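You operate a simulated robot arm through the tools that you are given. There is no shell and no other tool.

You are at the controls of a simulated robot arm. One attempt, no reset.

Task
Warm the island's drying plate to the heat card's setting; once ready, put slide U3 under its lid.
Fine: close the lid and leave the plate on.

Only the result counts: the job must be done as asked and must still hold three seconds after the hand-in. Knocking over, shifting, dropping, spilling or breaking anything else fails it. Lids that push on must go on centred and level and be pressed home; caps that screw on are set level and turned clockwise until they are tight.

Robot
A 6-joint arm with a two-finger parallel gripper, fixed in place. Base frame: the origin is on the floor under the middle of its stand, x ahead of it, y to its left, z up; the work surface is at about z = 88. Units: cm, rad, N and s.
With the tool pointing down near the work surface it reaches from about 26 to 66 cm from the base axis. Its first joint turns from -1.152 to 1.152 rad. Payload 2.9 kg.
The tool frame sits at the grasp point between the pads (the TCP): z along the fingers, y along the line on which they close. The tips reach 3 cm beyond it. Largest opening 11 cm; finger width 2, thickness 1; the body of the gripper, 4.8 by 11.2 cm, starts 5.5 cm behind the TCP.
Orientation is that of the tool frame in the base frame, as [roll, pitch, yaw] about the fixed x, y, z axes, in that order (R = Rz(yaw) Ry(pitch) Rx(roll)). With the fingers straight down and closing along the base's y, the tool's x points along the base's -x, its y along +y and its z along -z.

Tools
- The arm moves only by the tool move_arm. Its arguments are lists of equal length, an entry for each row: "slide": the shift along the tool's x, y, z in mm, a list of three; "turn": the turn, a rotation vector about the tool's x, y, z in rad, a list of three; "gripper": the closure, from 0 (fully open) to 1 (shut). In form: {"slide": [[x, y, z], ...], "turn": [[rx, ry, rz], ...], "gripper": [gripper, ...]}. A call has 1 to 20 rows; each row is the pose to reach, as a shift and turn from the pose commanded when the call began, along the tool's axes at that moment. Rows are played at 5 a second. More than 5 cm and 0.15 rad between two rows, or a gripper value outside its range, and nothing of the call is played. A pose out of reach is approached as far as the arm can. The call stops where the force on the tool passes 40 N (or 10 N more than at its start, if that is more) or the arm is blocked; 0.2 s more then pass. The fingers move at their own pace (about 10.8 cm/s each) and stop on an object; they squeeze with about 25 N. The grip force told is the motor's: it shows also when the fingers shut on nothing. Time passes only in rows, and 0.2 s behind the last, so rows that repeat a pose let the fingers close. It gives the time, the measured TCP pose, the force on the tool (base axes), the opening and the grip force at its end, in the units of the frame above (readings bear some noise), with the torque about the TCP (base axes, N m) and any sound that the robot's microphone picked up.
- Cameras (640 x 400 px; columns grow to the right, rows downward): "scene" is fixed at [8.52, 43.63, 138.31]; the picture's right is [-0.75, -0.66, 0.00], its down [-0.27, 0.31, -0.91] and it looks along [0.60, -0.69, -0.41] (base axes); focal length 376 px, centre (320, 200). "wrist" rides on the gripper at [7.2, 1.7, -10.3] in the tool frame; the picture's right is [-0.23, 0.97, 0.00], its down [-0.76, -0.18, -0.62] and it looks along [-0.61, -0.14, 0.78] (tool axes); focal length 222 px, centre (320, 200).
- camera(camera): a new picture of that camera. It takes no simulated time.
- locate(camera, pixels): for up to 12 pixels [column, row] of the newest picture of that camera ("zoom" is the newest enlarged one), the place [x, y, z] in the base frame of the surface seen there, good to about 0.2 cm, but the place of the scene camera against the robot may be out by one fixed shift of up to 2.5 cm in any direction. It takes no simulated time.
- zoom(camera, box): a new picture of the part [left, top, right, bottom] of that camera's present view, enlarged. It takes no simulated time.
- finish_job(): hands the job in; it is judged then, once.

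Leave the gripper open and the arm clear of the work at the hand-in unless told otherwise.

The tools are called after "Call:" as name(argument=value, ...) on one line, values as JSON. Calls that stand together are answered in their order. move_arm: Moves the arm, as the interface text tells. Its arguments: {"type":"object","properties":{"slide":{"type":"array","items":{"type":"array","items":{"type":"number"}}},"turn":{"type":"array","items":{"type":"array","items":{"type":"number"}}},"gripper":{"type":"array","items":{"type":"number"}}},"required":["slide","turn","gripper"]} The other tools are called the same way: camera (camera) takes a picture; locate (camera, pixels) gives the place of the surface under pixels of a picture; zoom (camera, box) takes an enlarged picture of a part of a camera's view; finish_job () hands the job in.

At the start:

```text
clock: 0.0
eef_pos: [34.29, -16.93, 125.11]
tool_rot: [3.141, 0.0, 3.141]
ft_force: [-1.2, 0.2, -0.6]
wrist_torque: [-0.01, 0.01, 0.0]
gripper_width: 11.0
gripper_force: 0.1
```

scene: 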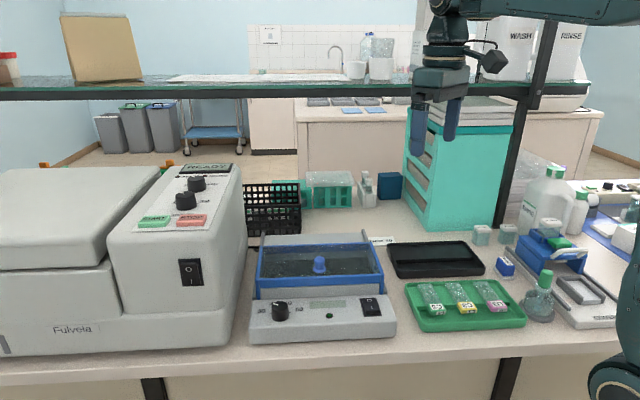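
wrist: 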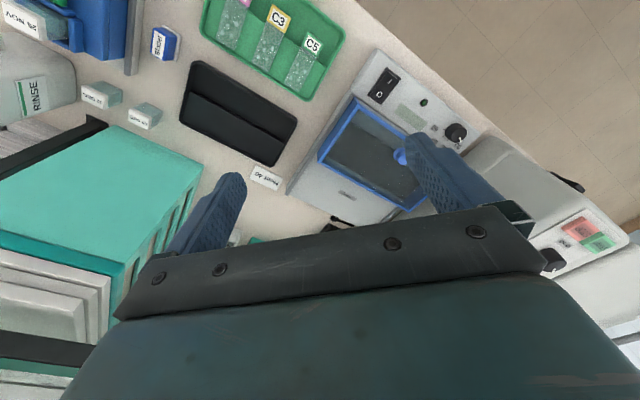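

I see a drying plate (blue-framed lid with knob, dial, rocker switch) near the centre, a green tray with slides, a centrifuge at left. I'll zoom in on the scene's drying plate, the slides and the cards first.

Call:
zoom(camera="scene", box=[240, 220, 400, 350])

Call:
zoom(camera="scene", box=[390, 220, 540, 340])

Call:
zoom(camera="scene", box=[500, 150, 640, 340])

Call:
zoom(camera="wrist", box=[180, 0, 500, 200])

Call:
zoom(camera="scene", box=[240, 0, 440, 130])

```text
3.08 times, centred on (320, 285) of scene
```

zoom: 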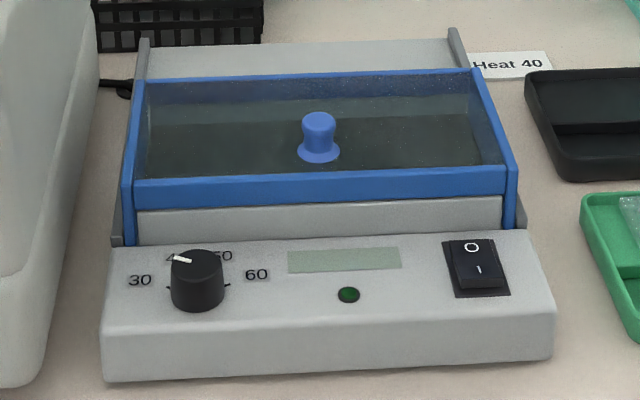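

```text
3.33 times, centred on (465, 280) of scene
```

zoom: 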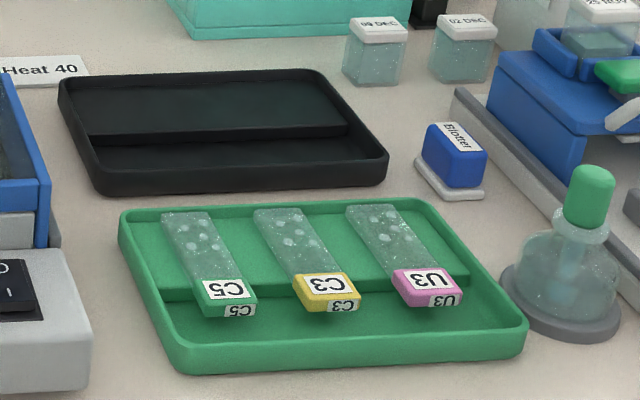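

```text
2.11 times, centred on (570, 245) of scene
```

zoom: 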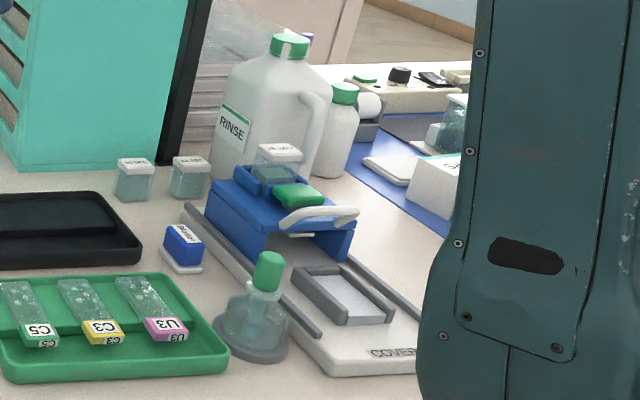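

```text
2.00 times, centred on (340, 100) of wrist
```

zoom: 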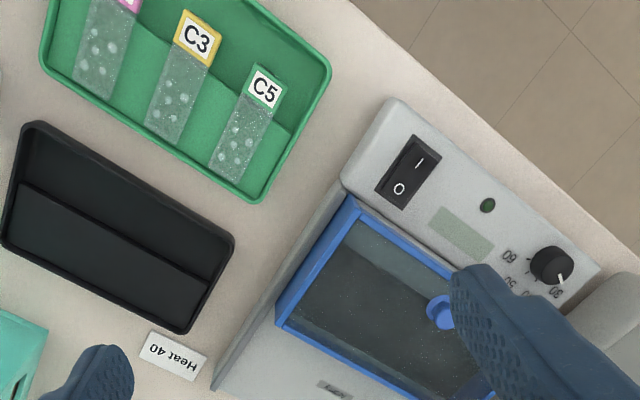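

```text
3.08 times, centred on (340, 65) of scene
```

zoom: 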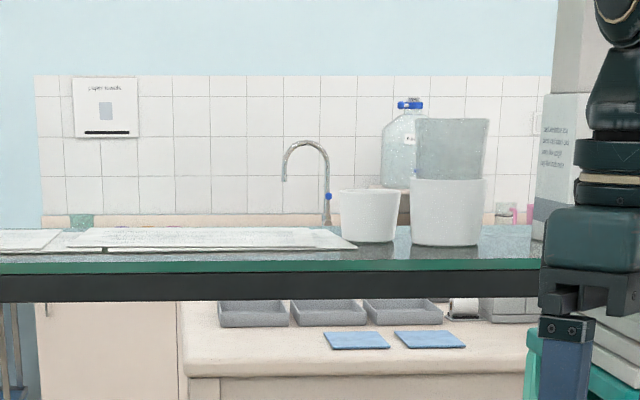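

The card by the plate reads "Heat 40"; U3 is the pink-labelled slide in the green tray. I'll locate key features in the wrist view and zoom into it for the dial and switch.

Call:
zoom(camera="wrist", box=[350, 40, 510, 190])

Call:
locate(camera="wrist", pixels=[[383, 85], [424, 102], [455, 131], [402, 156], [360, 99], [319, 160], [289, 192], [349, 194], [306, 58], [265, 177], [360, 70], [412, 112]])

Call:
locate(camera="scene", pixels=[[370, 306], [329, 315], [280, 310], [319, 264], [258, 275], [380, 275], [262, 240], [364, 238], [433, 309], [466, 305], [499, 306], [380, 240]])

```text
2.67 times, centred on (430, 115) of wrist
```

zoom: 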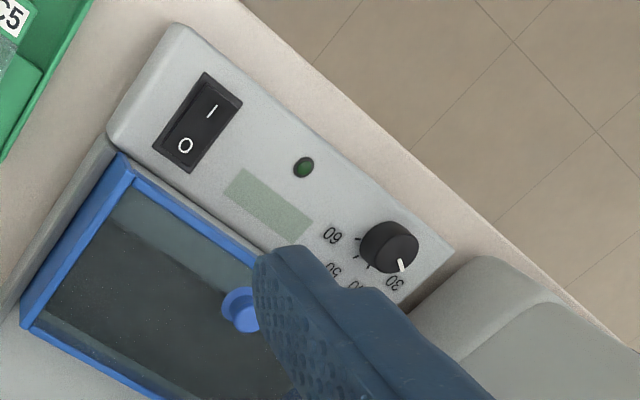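

```text
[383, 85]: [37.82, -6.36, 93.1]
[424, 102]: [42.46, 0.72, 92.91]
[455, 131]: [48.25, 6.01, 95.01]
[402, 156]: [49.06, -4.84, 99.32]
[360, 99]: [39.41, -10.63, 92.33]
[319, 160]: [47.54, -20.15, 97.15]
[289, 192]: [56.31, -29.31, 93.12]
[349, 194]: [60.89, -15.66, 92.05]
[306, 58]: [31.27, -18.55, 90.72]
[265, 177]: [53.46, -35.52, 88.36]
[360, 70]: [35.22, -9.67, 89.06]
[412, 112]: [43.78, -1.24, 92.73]
```

```text
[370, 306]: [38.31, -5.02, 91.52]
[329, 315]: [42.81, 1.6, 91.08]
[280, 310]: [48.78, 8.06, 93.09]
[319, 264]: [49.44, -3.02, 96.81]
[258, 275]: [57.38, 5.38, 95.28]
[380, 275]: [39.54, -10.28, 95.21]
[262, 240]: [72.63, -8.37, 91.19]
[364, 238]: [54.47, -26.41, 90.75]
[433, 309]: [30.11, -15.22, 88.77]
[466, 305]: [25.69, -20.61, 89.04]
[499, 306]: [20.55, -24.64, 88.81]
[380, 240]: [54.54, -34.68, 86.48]
```

The dial pointer appears near 30; the rocker looks to be at O (lamp dark). Before moving I'll locate the overhead shelf, the post, and other obstacles.

Call:
locate(camera="scene", pixels=[[50, 92], [250, 92], [400, 98], [410, 115], [530, 60], [512, 180], [408, 130], [512, 120], [495, 228], [150, 160], [545, 290], [545, 250]])

Call:
locate(camera="scene", pixels=[[432, 228], [260, 193], [335, 182], [238, 170], [195, 183], [186, 200], [425, 298], [440, 288], [491, 293], [483, 284], [506, 262], [515, 308]])

Call:
locate(camera="wrist", pixels=[[312, 43], [290, 90], [281, 20], [260, 62], [245, 3], [225, 47], [203, 20], [345, 20], [207, 60], [295, 120], [163, 44], [440, 138]])

```text
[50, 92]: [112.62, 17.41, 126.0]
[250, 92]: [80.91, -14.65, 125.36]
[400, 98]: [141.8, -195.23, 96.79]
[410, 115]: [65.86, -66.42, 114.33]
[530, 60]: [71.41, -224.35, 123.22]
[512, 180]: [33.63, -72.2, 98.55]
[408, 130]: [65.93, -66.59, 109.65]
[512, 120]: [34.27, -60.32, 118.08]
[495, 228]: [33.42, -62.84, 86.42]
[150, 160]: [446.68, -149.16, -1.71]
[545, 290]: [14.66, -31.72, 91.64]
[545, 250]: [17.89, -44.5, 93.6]
```

```text
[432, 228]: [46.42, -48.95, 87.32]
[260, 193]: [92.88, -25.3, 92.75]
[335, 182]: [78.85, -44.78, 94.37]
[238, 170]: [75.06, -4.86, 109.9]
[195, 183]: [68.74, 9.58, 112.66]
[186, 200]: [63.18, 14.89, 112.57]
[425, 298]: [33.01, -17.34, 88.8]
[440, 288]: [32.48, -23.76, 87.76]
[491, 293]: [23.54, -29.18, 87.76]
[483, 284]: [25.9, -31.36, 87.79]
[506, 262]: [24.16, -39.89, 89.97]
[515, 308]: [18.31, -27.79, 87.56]
```

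```text
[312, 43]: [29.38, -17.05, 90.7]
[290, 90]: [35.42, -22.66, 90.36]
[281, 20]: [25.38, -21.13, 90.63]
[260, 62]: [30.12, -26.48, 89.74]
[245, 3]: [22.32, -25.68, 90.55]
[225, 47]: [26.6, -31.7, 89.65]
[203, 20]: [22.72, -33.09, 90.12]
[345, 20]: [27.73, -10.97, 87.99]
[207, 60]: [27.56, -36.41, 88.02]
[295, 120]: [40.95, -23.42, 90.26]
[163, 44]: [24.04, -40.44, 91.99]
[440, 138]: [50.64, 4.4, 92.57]
```

Scene camera offset versus wrist looks to be about (+0.5, +1.3, −1.9) cm. I'll locate the centrifuge's faces and the bench edge to know the clearance beside the dial.

Call:
locate(camera="scene", pixels=[[225, 340], [245, 290], [243, 180], [120, 335], [110, 240], [115, 265], [20, 350], [230, 355], [250, 330], [392, 335], [105, 270], [150, 250]])

Call:
locate(camera="scene", pixels=[[250, 370], [400, 350], [550, 345], [276, 300], [270, 312], [281, 305], [293, 312], [255, 240], [383, 300], [371, 297], [370, 312], [280, 325]])

Call:
locate(camera="wrist", pixels=[[470, 145], [490, 160], [520, 150], [580, 185], [400, 50], [500, 90], [372, 95], [396, 74], [377, 92], [390, 73], [448, 145], [458, 138]])

```text
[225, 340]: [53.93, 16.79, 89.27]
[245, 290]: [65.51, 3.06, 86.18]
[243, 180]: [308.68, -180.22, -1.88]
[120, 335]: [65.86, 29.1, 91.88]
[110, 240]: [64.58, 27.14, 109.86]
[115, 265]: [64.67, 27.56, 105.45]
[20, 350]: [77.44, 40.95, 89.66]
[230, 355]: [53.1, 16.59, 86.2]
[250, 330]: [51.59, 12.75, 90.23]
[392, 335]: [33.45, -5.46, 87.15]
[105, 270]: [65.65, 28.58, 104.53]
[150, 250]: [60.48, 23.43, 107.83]
```

```text
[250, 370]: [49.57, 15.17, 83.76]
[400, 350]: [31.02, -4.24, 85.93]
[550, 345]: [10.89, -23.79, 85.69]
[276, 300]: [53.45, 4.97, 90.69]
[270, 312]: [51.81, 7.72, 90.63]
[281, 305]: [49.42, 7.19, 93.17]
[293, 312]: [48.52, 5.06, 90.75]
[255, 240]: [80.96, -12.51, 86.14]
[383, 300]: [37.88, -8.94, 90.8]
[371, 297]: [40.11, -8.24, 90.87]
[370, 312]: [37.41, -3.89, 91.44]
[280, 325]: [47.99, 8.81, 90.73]
```

```text
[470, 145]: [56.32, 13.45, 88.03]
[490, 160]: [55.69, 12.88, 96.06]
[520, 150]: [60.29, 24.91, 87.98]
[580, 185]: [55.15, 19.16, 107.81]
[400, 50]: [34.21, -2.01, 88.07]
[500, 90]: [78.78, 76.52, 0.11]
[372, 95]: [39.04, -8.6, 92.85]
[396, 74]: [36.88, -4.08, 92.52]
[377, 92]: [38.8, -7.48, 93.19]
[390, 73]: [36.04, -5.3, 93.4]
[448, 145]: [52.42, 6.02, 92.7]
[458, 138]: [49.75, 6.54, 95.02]
```

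Dial is at about (48.3, 6.2, top 95), rocker about (37.5, −6.3, 93), about 9 cm of clearance between dial and centrifuge wall. The wrist camera looks almost straight down on the tool's +x side, so I'll move over the lid with the tool turned to square up with the plate and look closely.

Call:
move_arm(slide=[[-22, 21, 15], [-44, 42, 30], [-66, 64, 45], [-88, 85, 60], [-110, 106, 75], [-132, 127, 90], [-154, 149, 105], [-170, 165, 120], [-170, 165, 120]], turn=[[0, 0, 0.106], [0, 0, 0.212], [0, 0, 0.319], [0, 0, 0.425], [0, 0, 0.531], [0, 0, 0.638], [0, 0, 0.744], [0, 0, 0.85], [0, 0, 0.85]], gripper=[0, 0, 0, 0, 0, 0, 0, 0, 0])

Call:
camera(camera="wrist")

Call:
camera(camera="scene")

```text
clock: 2.0
eef_pos: [51.44, -0.46, 112.87]
tool_rot: [-3.142, 0.0, 2.29]
ft_force: [-0.3, 0.2, 0.6]
wrist_torque: [-0.01, 0.01, 0.02]
gripper_width: 11.0
gripper_force: 0.1
```

```text
taken
```

wrist: 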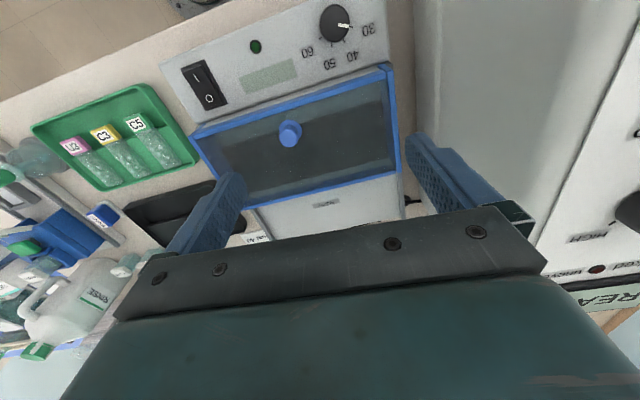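

```text
taken
```

scene: 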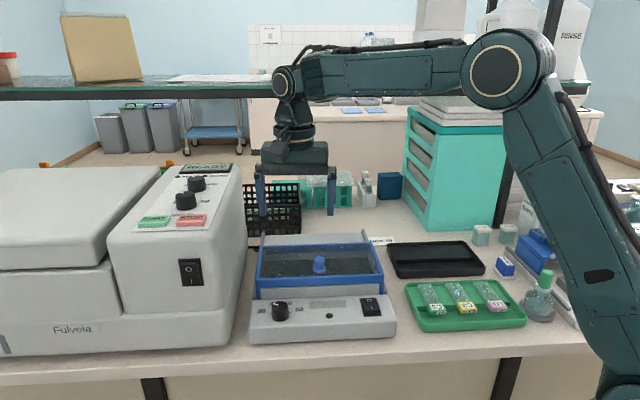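

Good view. Zooming into dial (333,25), rocker (203,85), LED (256,46) and the lid.

Call:
zoom(camera="wrist", box=[290, 0, 400, 75])

Call:
zoom(camera="wrist", box=[160, 30, 310, 130])

Call:
zoom(camera="wrist", box=[180, 60, 420, 240])

Call:
locate(camera="wrist", pixels=[[333, 25], [345, 26], [203, 73], [211, 100], [289, 130], [256, 46], [388, 66], [195, 133], [240, 204], [395, 175], [325, 204], [405, 180]])

```text
5.33 times, centred on (345, 38) of wrist
```

zoom: 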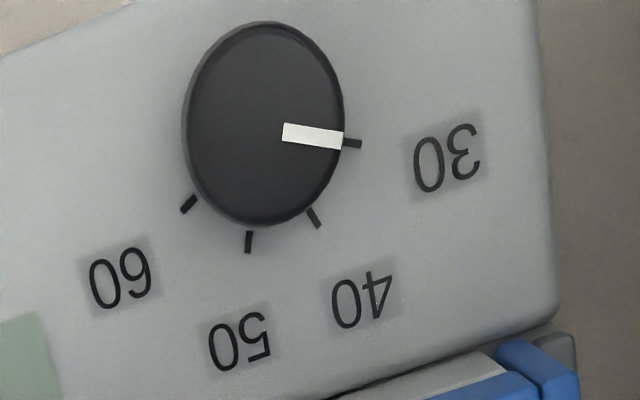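

```text
4.00 times, centred on (235, 80) of wrist
```

zoom: 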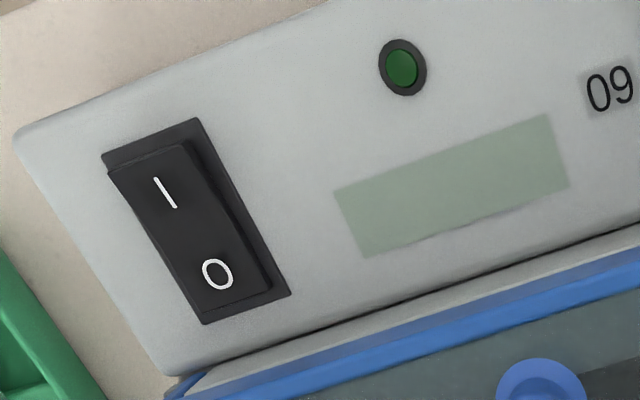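

```text
2.22 times, centred on (300, 150) of wrist
```

zoom: 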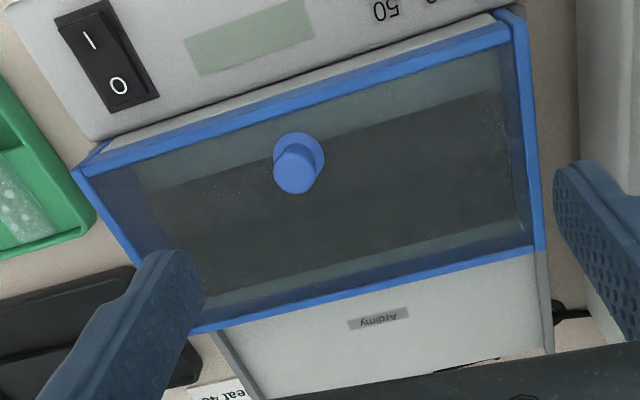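

```text
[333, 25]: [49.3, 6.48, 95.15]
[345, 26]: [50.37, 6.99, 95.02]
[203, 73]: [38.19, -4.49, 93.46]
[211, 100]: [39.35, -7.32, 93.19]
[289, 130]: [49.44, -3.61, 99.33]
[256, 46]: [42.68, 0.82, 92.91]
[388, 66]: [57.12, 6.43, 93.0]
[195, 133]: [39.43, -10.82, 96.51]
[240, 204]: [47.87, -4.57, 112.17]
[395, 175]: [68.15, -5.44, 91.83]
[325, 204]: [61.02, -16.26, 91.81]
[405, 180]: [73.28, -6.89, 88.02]
```

Dial points at 30; the rocker's I end is raised (off), lamp and display dark. Next I'll measure the dial's rim and tick marks precisely for the turning angle.

Call:
zoom(camera="wrist", box=[290, 0, 400, 75])

Call:
locate(camera="zoom", pixels=[[352, 143], [314, 217], [248, 242], [188, 203], [287, 132], [335, 140], [266, 27], [262, 213], [193, 120], [338, 110], [445, 155], [360, 300]])

Call:
zoom(camera="wrist", box=[160, 30, 310, 130])

Call:
locate(camera="zoom", pixels=[[105, 158], [195, 122], [200, 320], [290, 295], [115, 175], [185, 150], [205, 308], [268, 288], [163, 192], [217, 273], [150, 165], [235, 300]])

```text
5.33 times, centred on (345, 38) of wrist
```

zoom: 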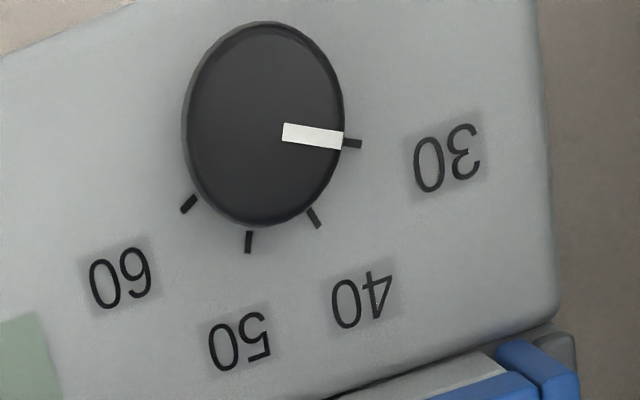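

```text
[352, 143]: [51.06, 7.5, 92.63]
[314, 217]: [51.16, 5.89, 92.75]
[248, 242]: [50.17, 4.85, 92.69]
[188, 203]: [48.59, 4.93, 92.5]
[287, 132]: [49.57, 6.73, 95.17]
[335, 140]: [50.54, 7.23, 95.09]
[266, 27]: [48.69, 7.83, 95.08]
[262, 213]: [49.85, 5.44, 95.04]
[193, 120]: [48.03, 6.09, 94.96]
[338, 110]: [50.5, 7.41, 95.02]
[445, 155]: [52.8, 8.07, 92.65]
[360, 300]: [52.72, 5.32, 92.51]
```

```text
4.00 times, centred on (235, 80) of wrist
```

zoom: 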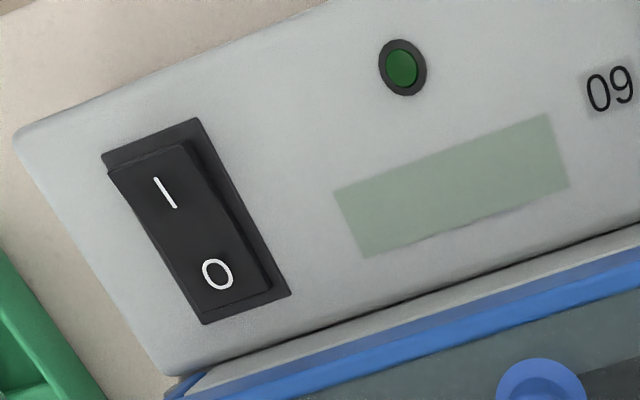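

```text
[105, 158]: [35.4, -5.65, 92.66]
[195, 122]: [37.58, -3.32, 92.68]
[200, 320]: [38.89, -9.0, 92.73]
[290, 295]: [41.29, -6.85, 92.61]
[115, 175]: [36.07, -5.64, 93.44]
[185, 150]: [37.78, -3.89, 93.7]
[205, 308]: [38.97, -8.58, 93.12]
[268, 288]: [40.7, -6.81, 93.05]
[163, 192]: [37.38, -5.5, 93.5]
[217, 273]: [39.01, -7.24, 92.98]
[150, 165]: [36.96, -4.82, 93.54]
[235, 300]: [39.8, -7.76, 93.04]
```

Dial centre ≈ (49.3, 6.65), radius ≈ 1.35, top 95.05, panel 92.6. Ticks are ~45° apart: 30 at ≈25°, 40 at ≈−21°, so a clockwise turn (from above) of ~0.79 rad is needed. I'll move over the dial with yaw ≈ 3.08, gripper half closed, at TCP z ≈ 105.

Call:
move_arm(slide=[[12, 6, 14], [24, 11, 28], [36, 17, 42], [48, 22, 56], [60, 28, 70], [67.4, 30.8, 80], [67.4, 30.8, 80], [67.4, 30.8, 80]], turn=[[0, 0, -0.132], [0, 0, -0.263], [0, 0, -0.395], [0, 0, -0.527], [0, 0, -0.658], [0, 0, -0.79], [0, 0, -0.79], [0, 0, -0.79]], gripper=[0.1, 0.2, 0.3, 0.4, 0.5, 0.57, 0.57, 0.57])

Call:
camera(camera="wrist")

Call:
camera(camera="scene")

```text
clock: 3.8
eef_pos: [49.22, 6.67, 105.2]
tool_rot: [3.141, 0.0, 3.084]
ft_force: [-0.2, 0.0, -0.6]
wrist_torque: [0.01, -0.02, -0.01]
gripper_width: 4.76
gripper_force: 0.0
```

```text
taken
```

wrist: 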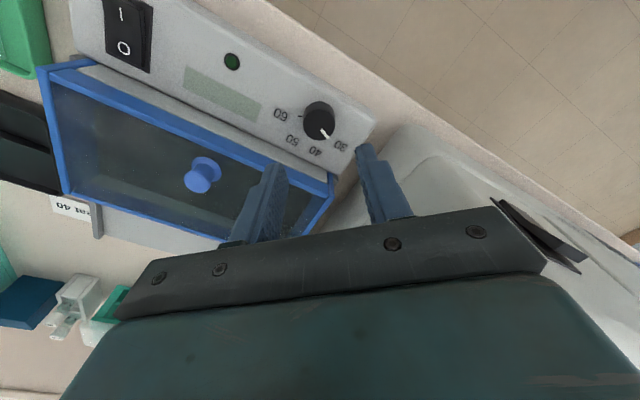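

```text
taken
```

scene: 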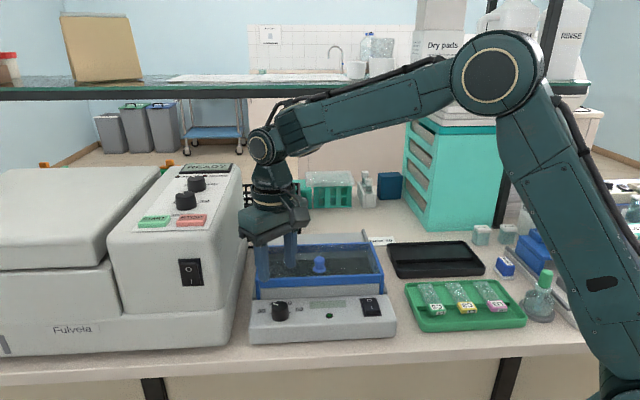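

TCP is above the dial at (49.2, 6.7, 105.2), opening 4.8 cm. I'll re-measure the dial in this closer view before going down.

Call:
zoom(camera="wrist", box=[260, 80, 380, 155])

Call:
locate(camera="wrist", pixels=[[319, 103], [319, 117], [306, 115], [333, 117], [322, 137], [345, 134], [315, 140], [289, 130], [297, 113]])

```text
5.33 times, centred on (320, 118) of wrist
```

zoom: 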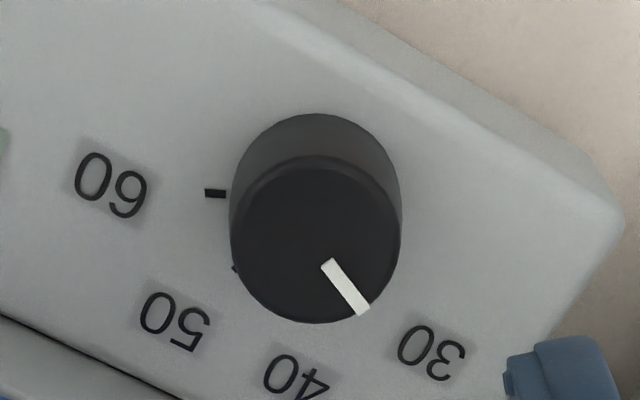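

```text
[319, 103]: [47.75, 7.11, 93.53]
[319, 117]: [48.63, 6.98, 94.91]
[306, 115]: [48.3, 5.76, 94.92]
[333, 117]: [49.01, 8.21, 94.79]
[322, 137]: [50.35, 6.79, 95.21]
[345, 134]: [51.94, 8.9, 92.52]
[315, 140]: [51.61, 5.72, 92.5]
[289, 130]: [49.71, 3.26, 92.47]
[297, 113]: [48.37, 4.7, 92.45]
```

Call:
locate(camera="zoom", pixels=[[315, 240], [236, 240], [396, 240], [315, 162], [315, 318], [330, 263], [362, 310], [215, 193]])

```text
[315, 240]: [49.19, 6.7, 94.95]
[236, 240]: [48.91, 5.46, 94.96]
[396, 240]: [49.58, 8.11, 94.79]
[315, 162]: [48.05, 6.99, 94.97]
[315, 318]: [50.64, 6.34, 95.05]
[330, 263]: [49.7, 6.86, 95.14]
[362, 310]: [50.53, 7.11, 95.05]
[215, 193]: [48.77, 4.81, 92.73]
```

Dial centre ≈ (49.3, 6.7), matching the TCP. Descending to TCP z ≈ 96 (tips ≈ 93, above the panel at 92.6).

Call:
move_arm(slide=[[0, 0, 30], [0, 0, 60], [0, 0, 80], [0, 0, 91], [0, 0, 91]], turn=[[0, 0, 0], [0, 0, 0], [0, 0, 0], [0, 0, 0], [0, 0, 0]], gripper=[0.57, 0.57, 0.57, 0.57, 0.57])

Call:
camera(camera="scene")

Call:
zoom(camera="scene", box=[220, 200, 400, 350])

```text
clock: 5.0
eef_pos: [49.29, 6.77, 95.99]
tool_rot: [3.141, 0.0, 3.082]
ft_force: [-0.3, -0.1, 0.9]
wrist_torque: [0.0, -0.01, -0.01]
gripper_width: 4.73
gripper_force: 0.0
```

```text
taken
```

scene: 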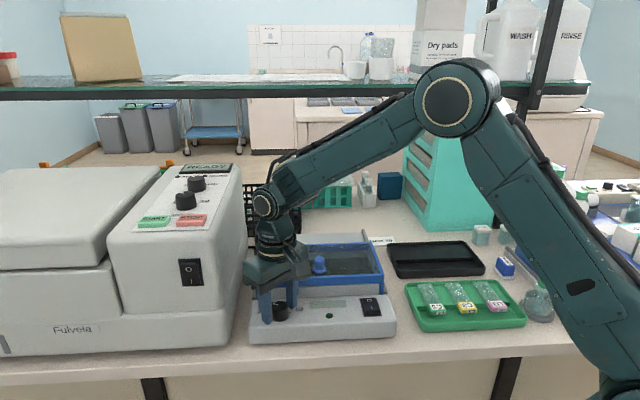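

```text
2.67 times, centred on (310, 275) of scene
```

zoom: 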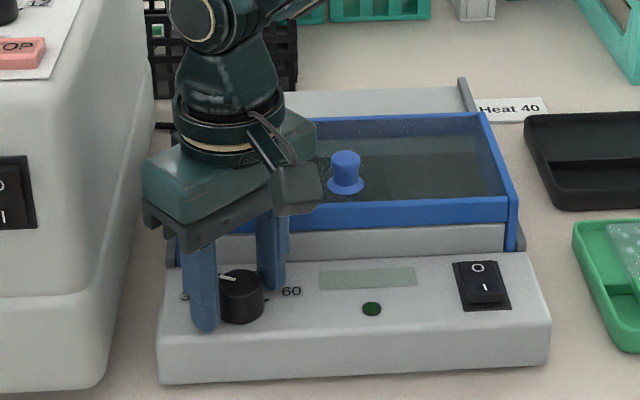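

The fingers straddle the dial cleanly. Closing onto it now.

Call:
move_arm(slide=[[0, 0, 0], [0, 0, 0], [0, 0, 0], [0, 0, 0]], turn=[[0, 0, 0], [0, 0, 0], [0, 0, 0], [0, 0, 0]], gripper=[0.7, 0.8, 0.8, 0.8])

```text
clock: 6.0
eef_pos: [49.25, 6.71, 96.01]
tool_rot: [-3.142, 0.0, 3.082]
ft_force: [0.7, -6.8, -2.7]
wrist_torque: [-0.23, -0.15, -0.04]
gripper_width: 3.1
gripper_force: 44.4
```

Gripped at 3.1 cm width. Now turning clockwise (tool +z) in small steps by 0.79 rad.

Call:
move_arm(slide=[[0, 0, 0], [0, 0, 0], [0, 0, 0], [0, 0, 0], [0, 0, 0], [0, 0, 0], [0, 0, 0], [0, 0, 0], [0, 0, 0], [0, 0, 0], [0, 0, 0]], turn=[[0, 0, 0.08], [0, 0, 0.16], [0, 0, 0.24], [0, 0, 0.32], [0, 0, 0.4], [0, 0, 0.48], [0, 0, 0.56], [0, 0, 0.64], [0, 0, 0.72], [0, 0, 0.79], [0, 0, 0.79]], gripper=[0.8, 0.8, 0.8, 0.8, 0.8, 0.8, 0.8, 0.8, 0.8, 0.8, 0.8])

Call:
camera(camera="wrist")

Call:
zoom(camera="scene", box=[220, 200, 400, 350])

```text
clock: 8.4
eef_pos: [49.3, 6.8, 96.02]
tool_rot: [3.141, 0.002, 2.289]
ft_force: [12.9, -16.5, -0.3]
wrist_torque: [-0.62, -0.64, 0.02]
gripper_width: 3.1
gripper_force: 45.0
```

```text
taken
```

wrist: 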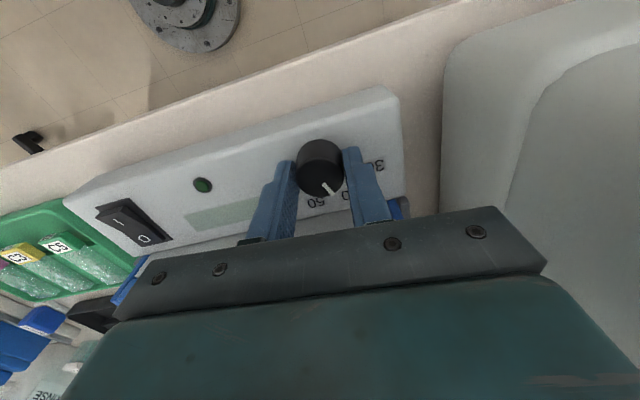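

```text
2.67 times, centred on (310, 275) of scene
```

zoom: 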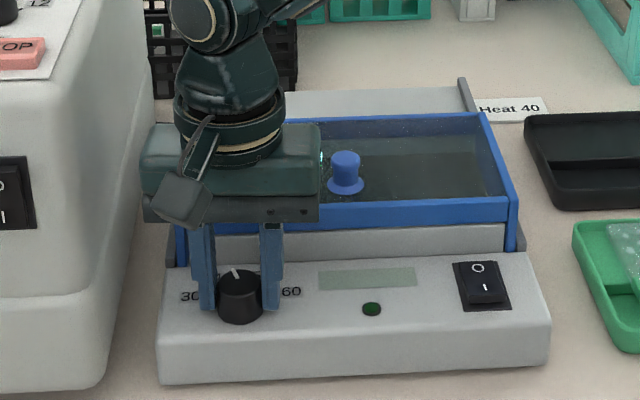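

The pointer turned. Opening the fingers to 4.8 cm and rising to check the pointer against the 40 tick.

Call:
move_arm(slide=[[0, 0, 0], [0, 0, 0], [0, 0, 0], [0, 0, -30], [0, 0, -60], [0, 0, -90], [0, 0, -120], [0, 0, -120]], turn=[[0, 0, 0], [0, 0, 0], [0, 0, 0], [0, 0, 0], [0, 0, 0], [0, 0, 0], [0, 0, 0], [0, 0, 0]], gripper=[0.57, 0.57, 0.57, 0.57, 0.57, 0.57, 0.57, 0.57])

Call:
camera(camera="wrist")

Call:
zoom(camera="scene", box=[255, 285, 315, 330])

```text
clock: 10.2
eef_pos: [49.16, 6.83, 107.86]
tool_rot: [-3.141, -0.001, 2.291]
ft_force: [0.1, -0.2, 0.1]
wrist_torque: [0.02, 0.03, 0.0]
gripper_width: 4.73
gripper_force: 0.0
```

```text
taken
```

wrist: 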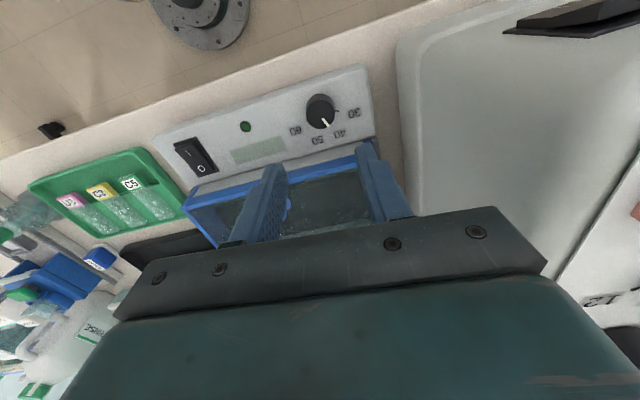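

```text
8.89 times, centred on (285, 308) of scene
```

zoom: 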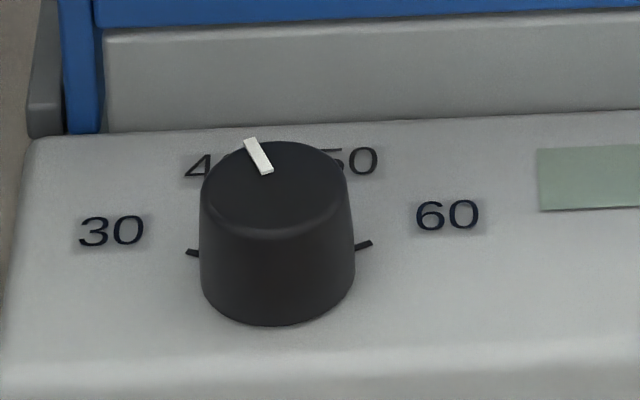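

Call:
zoom(camera="wrist", box=[275, 75, 385, 150])

Call:
locate(camera="zoom", pixels=[[320, 200], [340, 250]])

```text
5.33 times, centred on (330, 112) of wrist
```

zoom: 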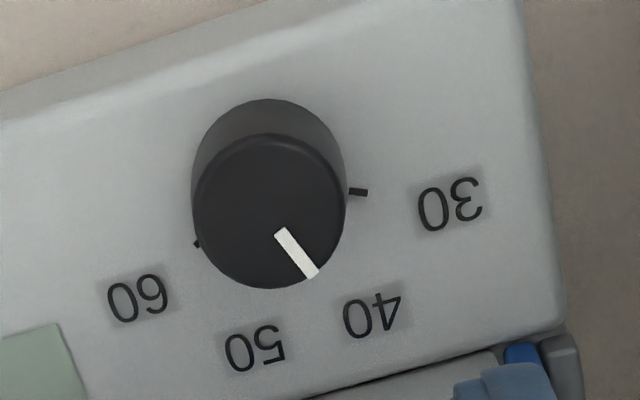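

```text
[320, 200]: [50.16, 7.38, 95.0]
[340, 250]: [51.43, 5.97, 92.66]
```

Call:
locate(camera="zoom", pixels=[[281, 233], [313, 273], [270, 212], [197, 212], [344, 212], [270, 137], [270, 286], [357, 192], [197, 244], [297, 253], [372, 315], [255, 348]])

```text
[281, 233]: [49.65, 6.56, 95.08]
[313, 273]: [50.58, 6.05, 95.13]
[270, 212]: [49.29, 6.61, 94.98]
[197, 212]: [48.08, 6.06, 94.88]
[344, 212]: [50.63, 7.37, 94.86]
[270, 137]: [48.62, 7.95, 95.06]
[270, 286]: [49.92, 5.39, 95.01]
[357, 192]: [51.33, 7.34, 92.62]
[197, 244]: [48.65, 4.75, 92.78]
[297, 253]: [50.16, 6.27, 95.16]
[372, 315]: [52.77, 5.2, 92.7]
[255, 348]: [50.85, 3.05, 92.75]
```

The pointer is near 40, perhaps slightly beyond. To check accurately I'll move back so the camera is straight over the dial with all ticks visible.

Call:
move_arm(slide=[[-30, 0, 0], [-60, 0, 0], [-68, 0, 0], [-68, 0, 0]], turn=[[0, 0, 0], [0, 0, 0], [0, 0, 0], [0, 0, 0]], gripper=[0.57, 0.57, 0.57, 0.57])

Call:
camera(camera="wrist")

```text
clock: 11.2
eef_pos: [53.85, 1.69, 107.94]
tool_rot: [-3.141, -0.001, 2.293]
ft_force: [1.1, 0.4, 0.1]
wrist_torque: [0.0, 0.0, 0.02]
gripper_width: 4.7
gripper_force: 0.1
```

```text
taken
```

wrist: 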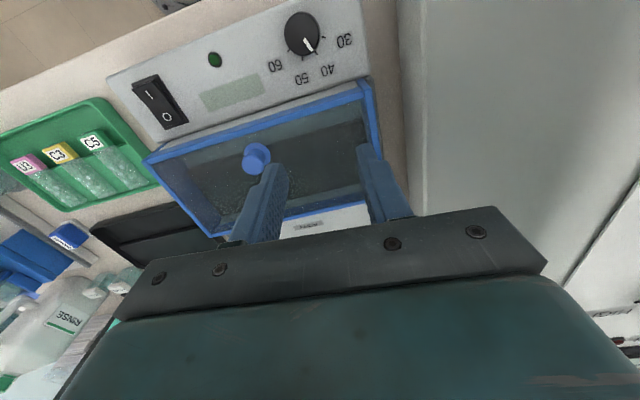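

Call:
zoom(camera="wrist", box=[265, 5, 345, 55])

Call:
zoom(camera="wrist", box=[260, 0, 360, 90])

```text
8.00 times, centred on (305, 30) of wrist
```

zoom: 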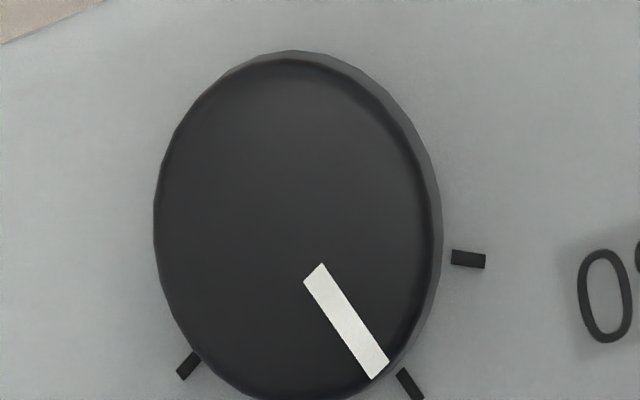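

```text
4.44 times, centred on (310, 45) of wrist
```

zoom: 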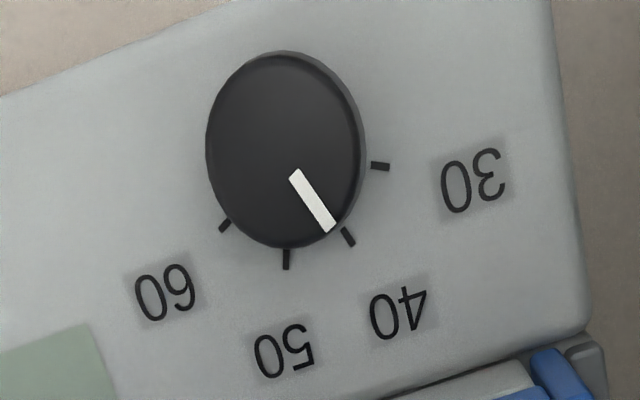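

The pointer sits essentially at the 40 tick (within ~2°); I'll verify via the display once on. Next I'll shut the fingers and go above the rocker's I end at ≈(37.2, −5.05).

Call:
move_arm(slide=[[12, -34, 0], [24, -68, 0], [36, -102, 0], [47, -135, 0], [59.3, -169.3, 0], [59.3, -169.3, 40], [59.3, -169.3, 60], [59.3, -169.3, 60]], turn=[[0, 0, -0.02], [0, 0, -0.04], [0, 0, -0.06], [0, 0, -0.06], [0, 0, -0.06], [0, 0, -0.06], [0, 0, -0.06], [0, 0, -0.06]], gripper=[0.7, 0.8, 0.9, 1, 1, 1, 1, 1])

Call:
camera(camera="wrist")

Call:
camera(camera="scene")

```text
clock: 13.0
eef_pos: [36.92, -5.27, 102.2]
tool_rot: [-3.141, 0.001, 2.35]
ft_force: [-0.3, 0.2, 0.7]
wrist_torque: [-0.02, -0.03, 0.02]
gripper_width: 0.01
gripper_force: 24.7
```

```text
taken
```

wrist: 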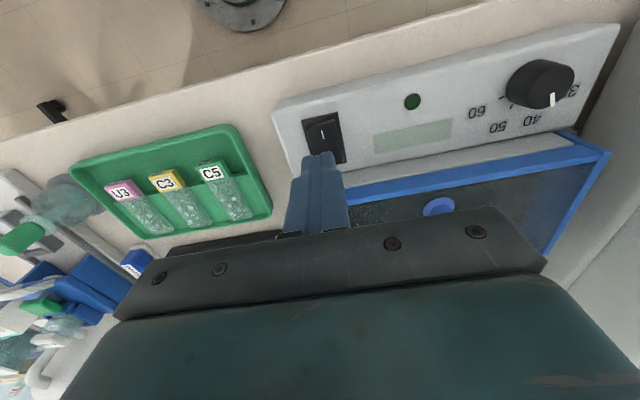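

```text
taken
```

scene: 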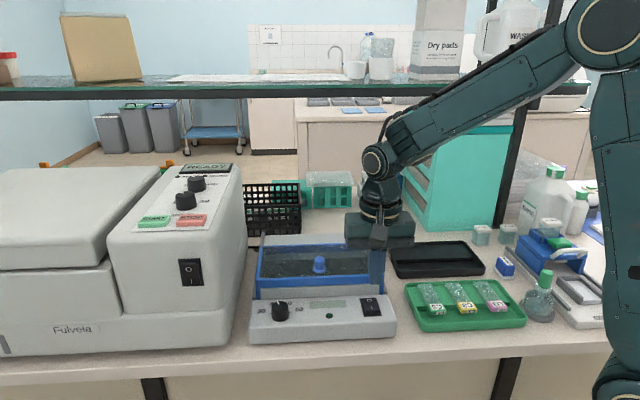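

Call:
zoom(camera="wrist", box=[270, 90, 390, 165])

Call:
locate(camera="wrist", pixels=[[322, 128], [322, 137], [308, 124], [337, 118], [321, 120], [307, 127]])

```text
5.33 times, centred on (330, 128) of wrist
```

zoom: 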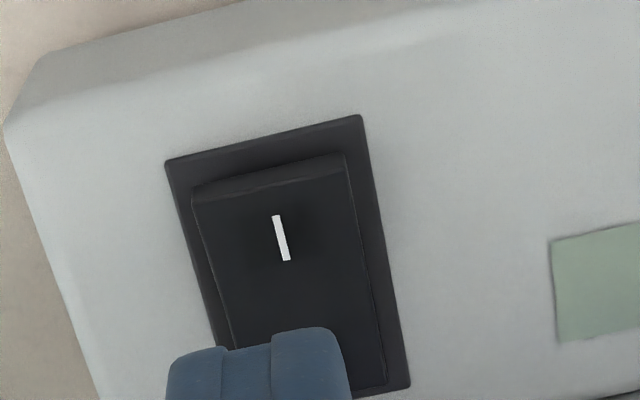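

```text
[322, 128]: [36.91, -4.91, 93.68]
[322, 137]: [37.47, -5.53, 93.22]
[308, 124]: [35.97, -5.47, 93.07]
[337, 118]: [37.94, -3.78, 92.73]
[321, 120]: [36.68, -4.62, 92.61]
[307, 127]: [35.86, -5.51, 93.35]
```

Call:
locate(camera="zoom", pixels=[[281, 238], [200, 205], [345, 170], [270, 190], [165, 162], [362, 117], [405, 385], [375, 310], [235, 330], [300, 280]])

```text
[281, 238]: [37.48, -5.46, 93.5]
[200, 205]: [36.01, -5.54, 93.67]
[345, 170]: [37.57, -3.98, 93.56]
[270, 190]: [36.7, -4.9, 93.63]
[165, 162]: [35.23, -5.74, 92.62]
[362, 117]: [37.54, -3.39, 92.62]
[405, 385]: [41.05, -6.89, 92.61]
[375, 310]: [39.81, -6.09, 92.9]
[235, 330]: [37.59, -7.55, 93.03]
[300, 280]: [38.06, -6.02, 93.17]
```

I end edge is at ≈(36.8, −4.8). Shifting 2.5 mm along tool y and pressing down in small steps; the call will stop by itself on force.

Call:
move_arm(slide=[[0, 2.5, 20], [0, 2.5, 40], [0, 2.5, 50], [0, 2.5, 54], [0, 2.5, 56], [0, 2.5, 57.5], [0, 2.5, 59], [0, 2.5, 60.5], [0, 2.5, 62], [0, 2.5, 63]], turn=[[0, 0, 0], [0, 0, 0], [0, 0, 0], [0, 0, 0], [0, 0, 0], [0, 0, 0], [0, 0, 0], [0, 0, 0], [0, 0, 0], [0, 0, 0]], gripper=[1, 1, 1, 1, 1, 1, 1, 1, 1, 1])

Call:
camera(camera="scene")

Call:
zoom(camera="scene", box=[240, 270, 400, 350])

```text
clock: 14.8
eef_pos: [37.23, -4.9, 96.23]
tool_rot: [3.141, 0.003, 2.351]
ft_force: [-4.4, 0.9, 5.6]
wrist_torque: [-0.04, 0.05, 0.01]
gripper_width: 0.0
gripper_force: 25.2
stopped in row 9: the force on the tool passed its limit at 45 N (the readings are from after the stop); the commanded pose is now the measured one
```

```text
taken
```

scene: 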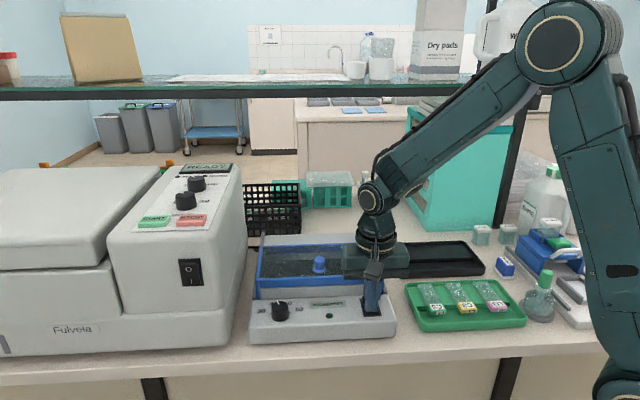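

```text
4.00 times, centred on (320, 310) of scene
```

zoom: 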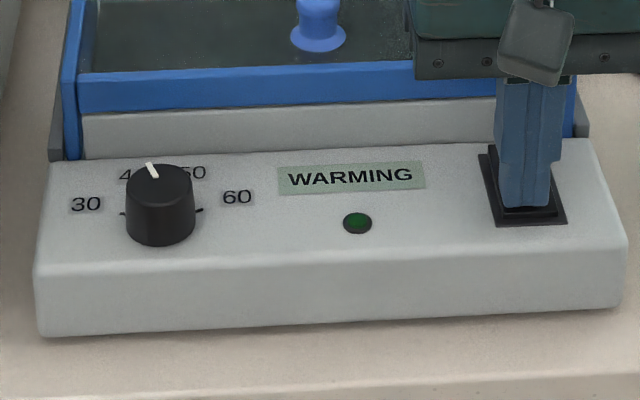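

The display now reads "WARMING" – the switch is on. While it warms I'll rise and go straight above the dial to check the pointer exactly.

Call:
move_arm(slide=[[0, 0, -39], [0, 0, -78], [0, 0, -117], [-19, 38, -117], [-38, 76, -117], [-57, 114, -117], [-74.6, 150.8, -117], [-74.6, 150.8, -117]], turn=[[0, 0, 0], [0, 0, 0], [0, 0, 0], [0, 0, 0], [0, 0, 0], [0, 0, 0], [0, 0, 0], [0, 0, 0]], gripper=[1, 1, 1, 0.9, 0.8, 0.7, 0.57, 0.57])

Call:
camera(camera="wrist")

Call:
camera(camera="scene")

```text
clock: 16.6
eef_pos: [53.2, 0.44, 107.93]
tool_rot: [3.139, 0.003, 2.351]
ft_force: [-0.6, 0.0, 0.5]
wrist_torque: [0.0, -0.02, -0.01]
gripper_width: 4.73
gripper_force: 0.1
```

```text
taken
```

wrist: 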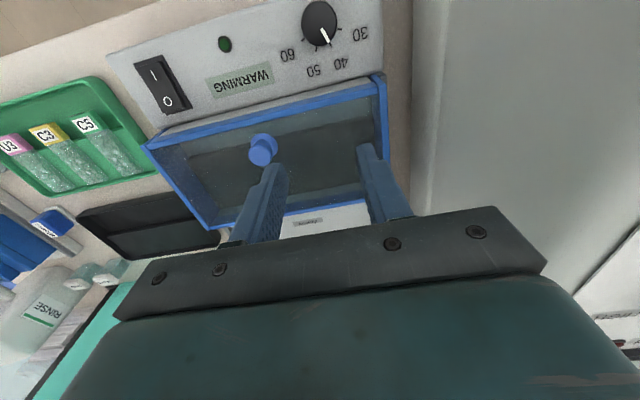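

```text
taken
```

scene: 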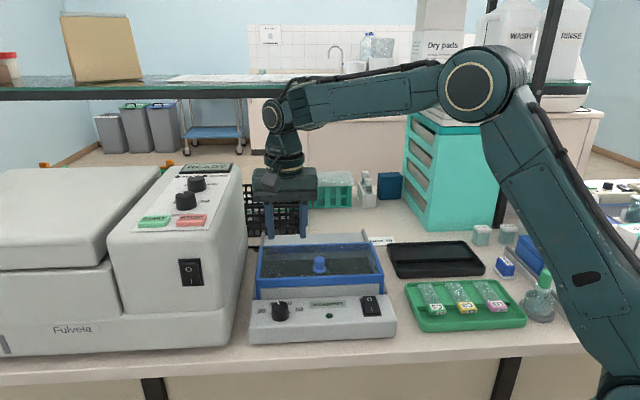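

Call:
zoom(camera="wrist", box=[270, 0, 390, 75])

Call:
locate(camera="zoom", pixels=[[320, 120], [300, 180]])

```text
5.33 times, centred on (330, 38) of wrist
```

zoom: 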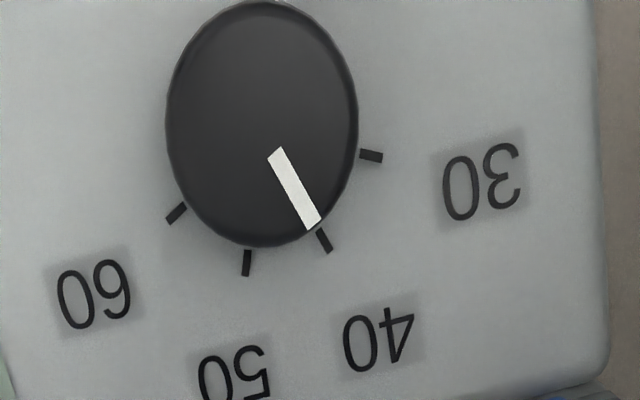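

```text
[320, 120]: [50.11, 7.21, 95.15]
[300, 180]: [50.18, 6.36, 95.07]
```

Pointer is collinear with the 40 tick (within ~1°). Now I'll inspect the lid and the slide tray while it warms.

Call:
zoom(camera="wrist", box=[130, 60, 400, 240])

Call:
locate(camera="wrist", pixels=[[147, 147], [378, 78], [386, 140], [214, 225], [262, 152], [263, 140], [270, 200], [300, 208], [330, 100], [230, 130], [320, 130], [388, 75]])

Call:
zoom(camera="wrist", box=[0, 70, 170, 260])

```text
2.22 times, centred on (265, 150) of wrist
```

zoom: 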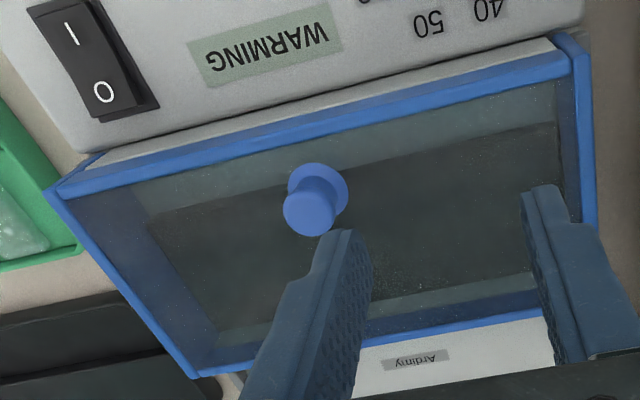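

```text
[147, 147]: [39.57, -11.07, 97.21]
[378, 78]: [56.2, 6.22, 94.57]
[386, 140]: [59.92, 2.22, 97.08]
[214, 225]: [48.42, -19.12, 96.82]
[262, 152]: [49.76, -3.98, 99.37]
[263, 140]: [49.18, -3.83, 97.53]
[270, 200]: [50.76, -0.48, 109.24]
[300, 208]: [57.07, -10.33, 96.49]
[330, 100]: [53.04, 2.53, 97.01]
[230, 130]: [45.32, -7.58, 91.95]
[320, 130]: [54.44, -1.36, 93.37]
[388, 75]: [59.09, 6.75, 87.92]
```

```text
2.11 times, centred on (85, 165) of wrist
```

zoom: 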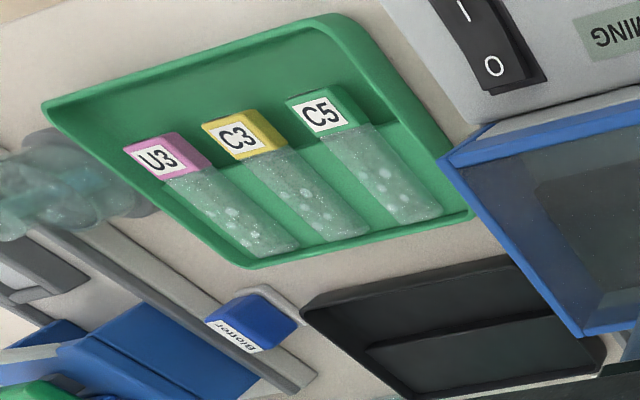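

The lid's knob is at ≈(49.5, −3.9), top 99.4; through the glass the plate top is z≈93.4 with a lower strip in front (≈92). I'll measure the device's exact orientation using long edges.

Call:
zoom(camera="wrist", box=[130, 60, 400, 240])

Call:
locate(camera="zoom", pixels=[[70, 190], [560, 68], [582, 60], [62, 195], [195, 370], [340, 165], [560, 110], [150, 215], [480, 140], [250, 190], [180, 200], [540, 90]])

Call:
zoom(camera="scene", box=[240, 220, 400, 320])

Call:
locate(camera="zoom", pixels=[[80, 70], [540, 60], [60, 200], [570, 195], [85, 30], [465, 20], [50, 300], [590, 280], [120, 100], [500, 100], [320, 290], [320, 240]])

```text
2.22 times, centred on (265, 150) of wrist
```

zoom: 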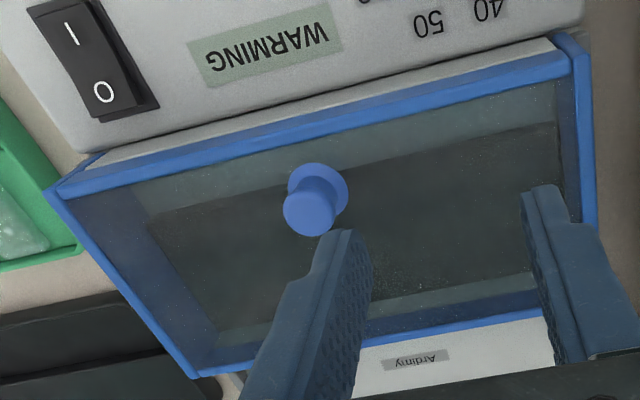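

```text
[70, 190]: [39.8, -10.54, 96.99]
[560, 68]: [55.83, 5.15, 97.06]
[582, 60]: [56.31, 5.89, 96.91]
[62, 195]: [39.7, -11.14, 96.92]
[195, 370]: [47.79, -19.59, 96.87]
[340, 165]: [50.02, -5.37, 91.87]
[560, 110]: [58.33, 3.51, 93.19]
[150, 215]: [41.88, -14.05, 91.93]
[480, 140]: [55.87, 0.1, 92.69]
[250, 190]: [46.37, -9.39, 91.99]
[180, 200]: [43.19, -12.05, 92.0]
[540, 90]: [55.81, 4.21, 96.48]
```

```text
4.00 times, centred on (320, 270) of scene
```

zoom: 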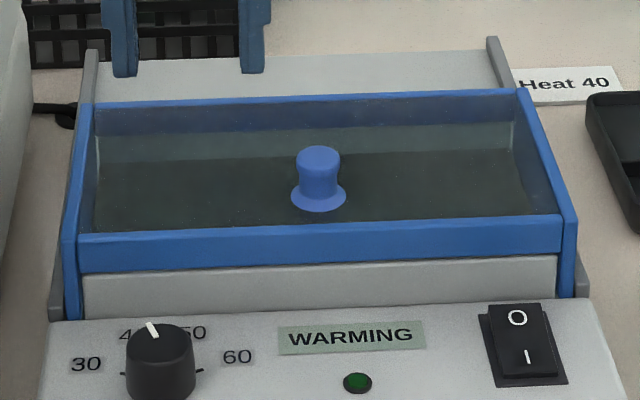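

```text
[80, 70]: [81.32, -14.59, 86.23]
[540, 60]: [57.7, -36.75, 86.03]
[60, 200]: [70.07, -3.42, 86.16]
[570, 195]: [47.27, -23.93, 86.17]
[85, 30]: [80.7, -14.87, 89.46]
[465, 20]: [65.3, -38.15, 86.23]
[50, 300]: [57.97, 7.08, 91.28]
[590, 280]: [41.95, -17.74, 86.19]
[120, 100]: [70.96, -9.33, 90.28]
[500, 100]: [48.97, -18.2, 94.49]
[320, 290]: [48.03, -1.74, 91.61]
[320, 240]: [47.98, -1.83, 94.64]
```

The plate is square at 45° (back direction ≈ (0.707, −0.707)). The lid has side skirts running between rails, with the deck behind free, so it looks like a sliding lid. Before moving over the tray, I'll locate the tall things beyond it.

Call:
camera(camera="scene")

Call:
locate(camera="scene", pixels=[[553, 172], [540, 205], [545, 272], [540, 300], [560, 245], [540, 235], [550, 222], [505, 265], [482, 233], [508, 232], [580, 290], [578, 200]])

```text
taken
```

scene: 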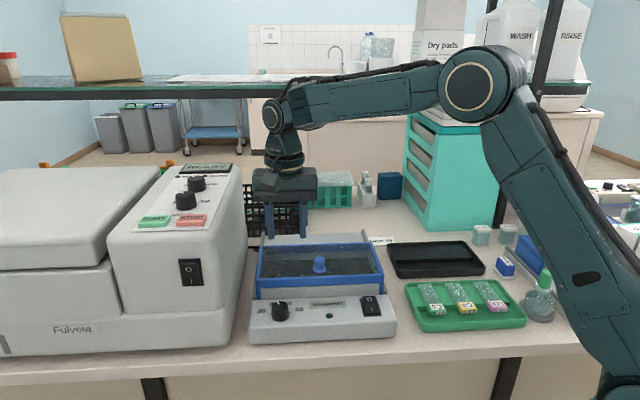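

```text
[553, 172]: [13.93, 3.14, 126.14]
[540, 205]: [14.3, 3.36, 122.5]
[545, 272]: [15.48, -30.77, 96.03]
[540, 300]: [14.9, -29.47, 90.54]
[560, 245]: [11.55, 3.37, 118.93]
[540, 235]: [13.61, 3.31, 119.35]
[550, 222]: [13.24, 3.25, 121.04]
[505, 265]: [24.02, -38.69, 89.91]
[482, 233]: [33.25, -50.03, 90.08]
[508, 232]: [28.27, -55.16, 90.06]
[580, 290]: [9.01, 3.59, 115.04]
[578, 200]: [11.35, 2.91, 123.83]
```

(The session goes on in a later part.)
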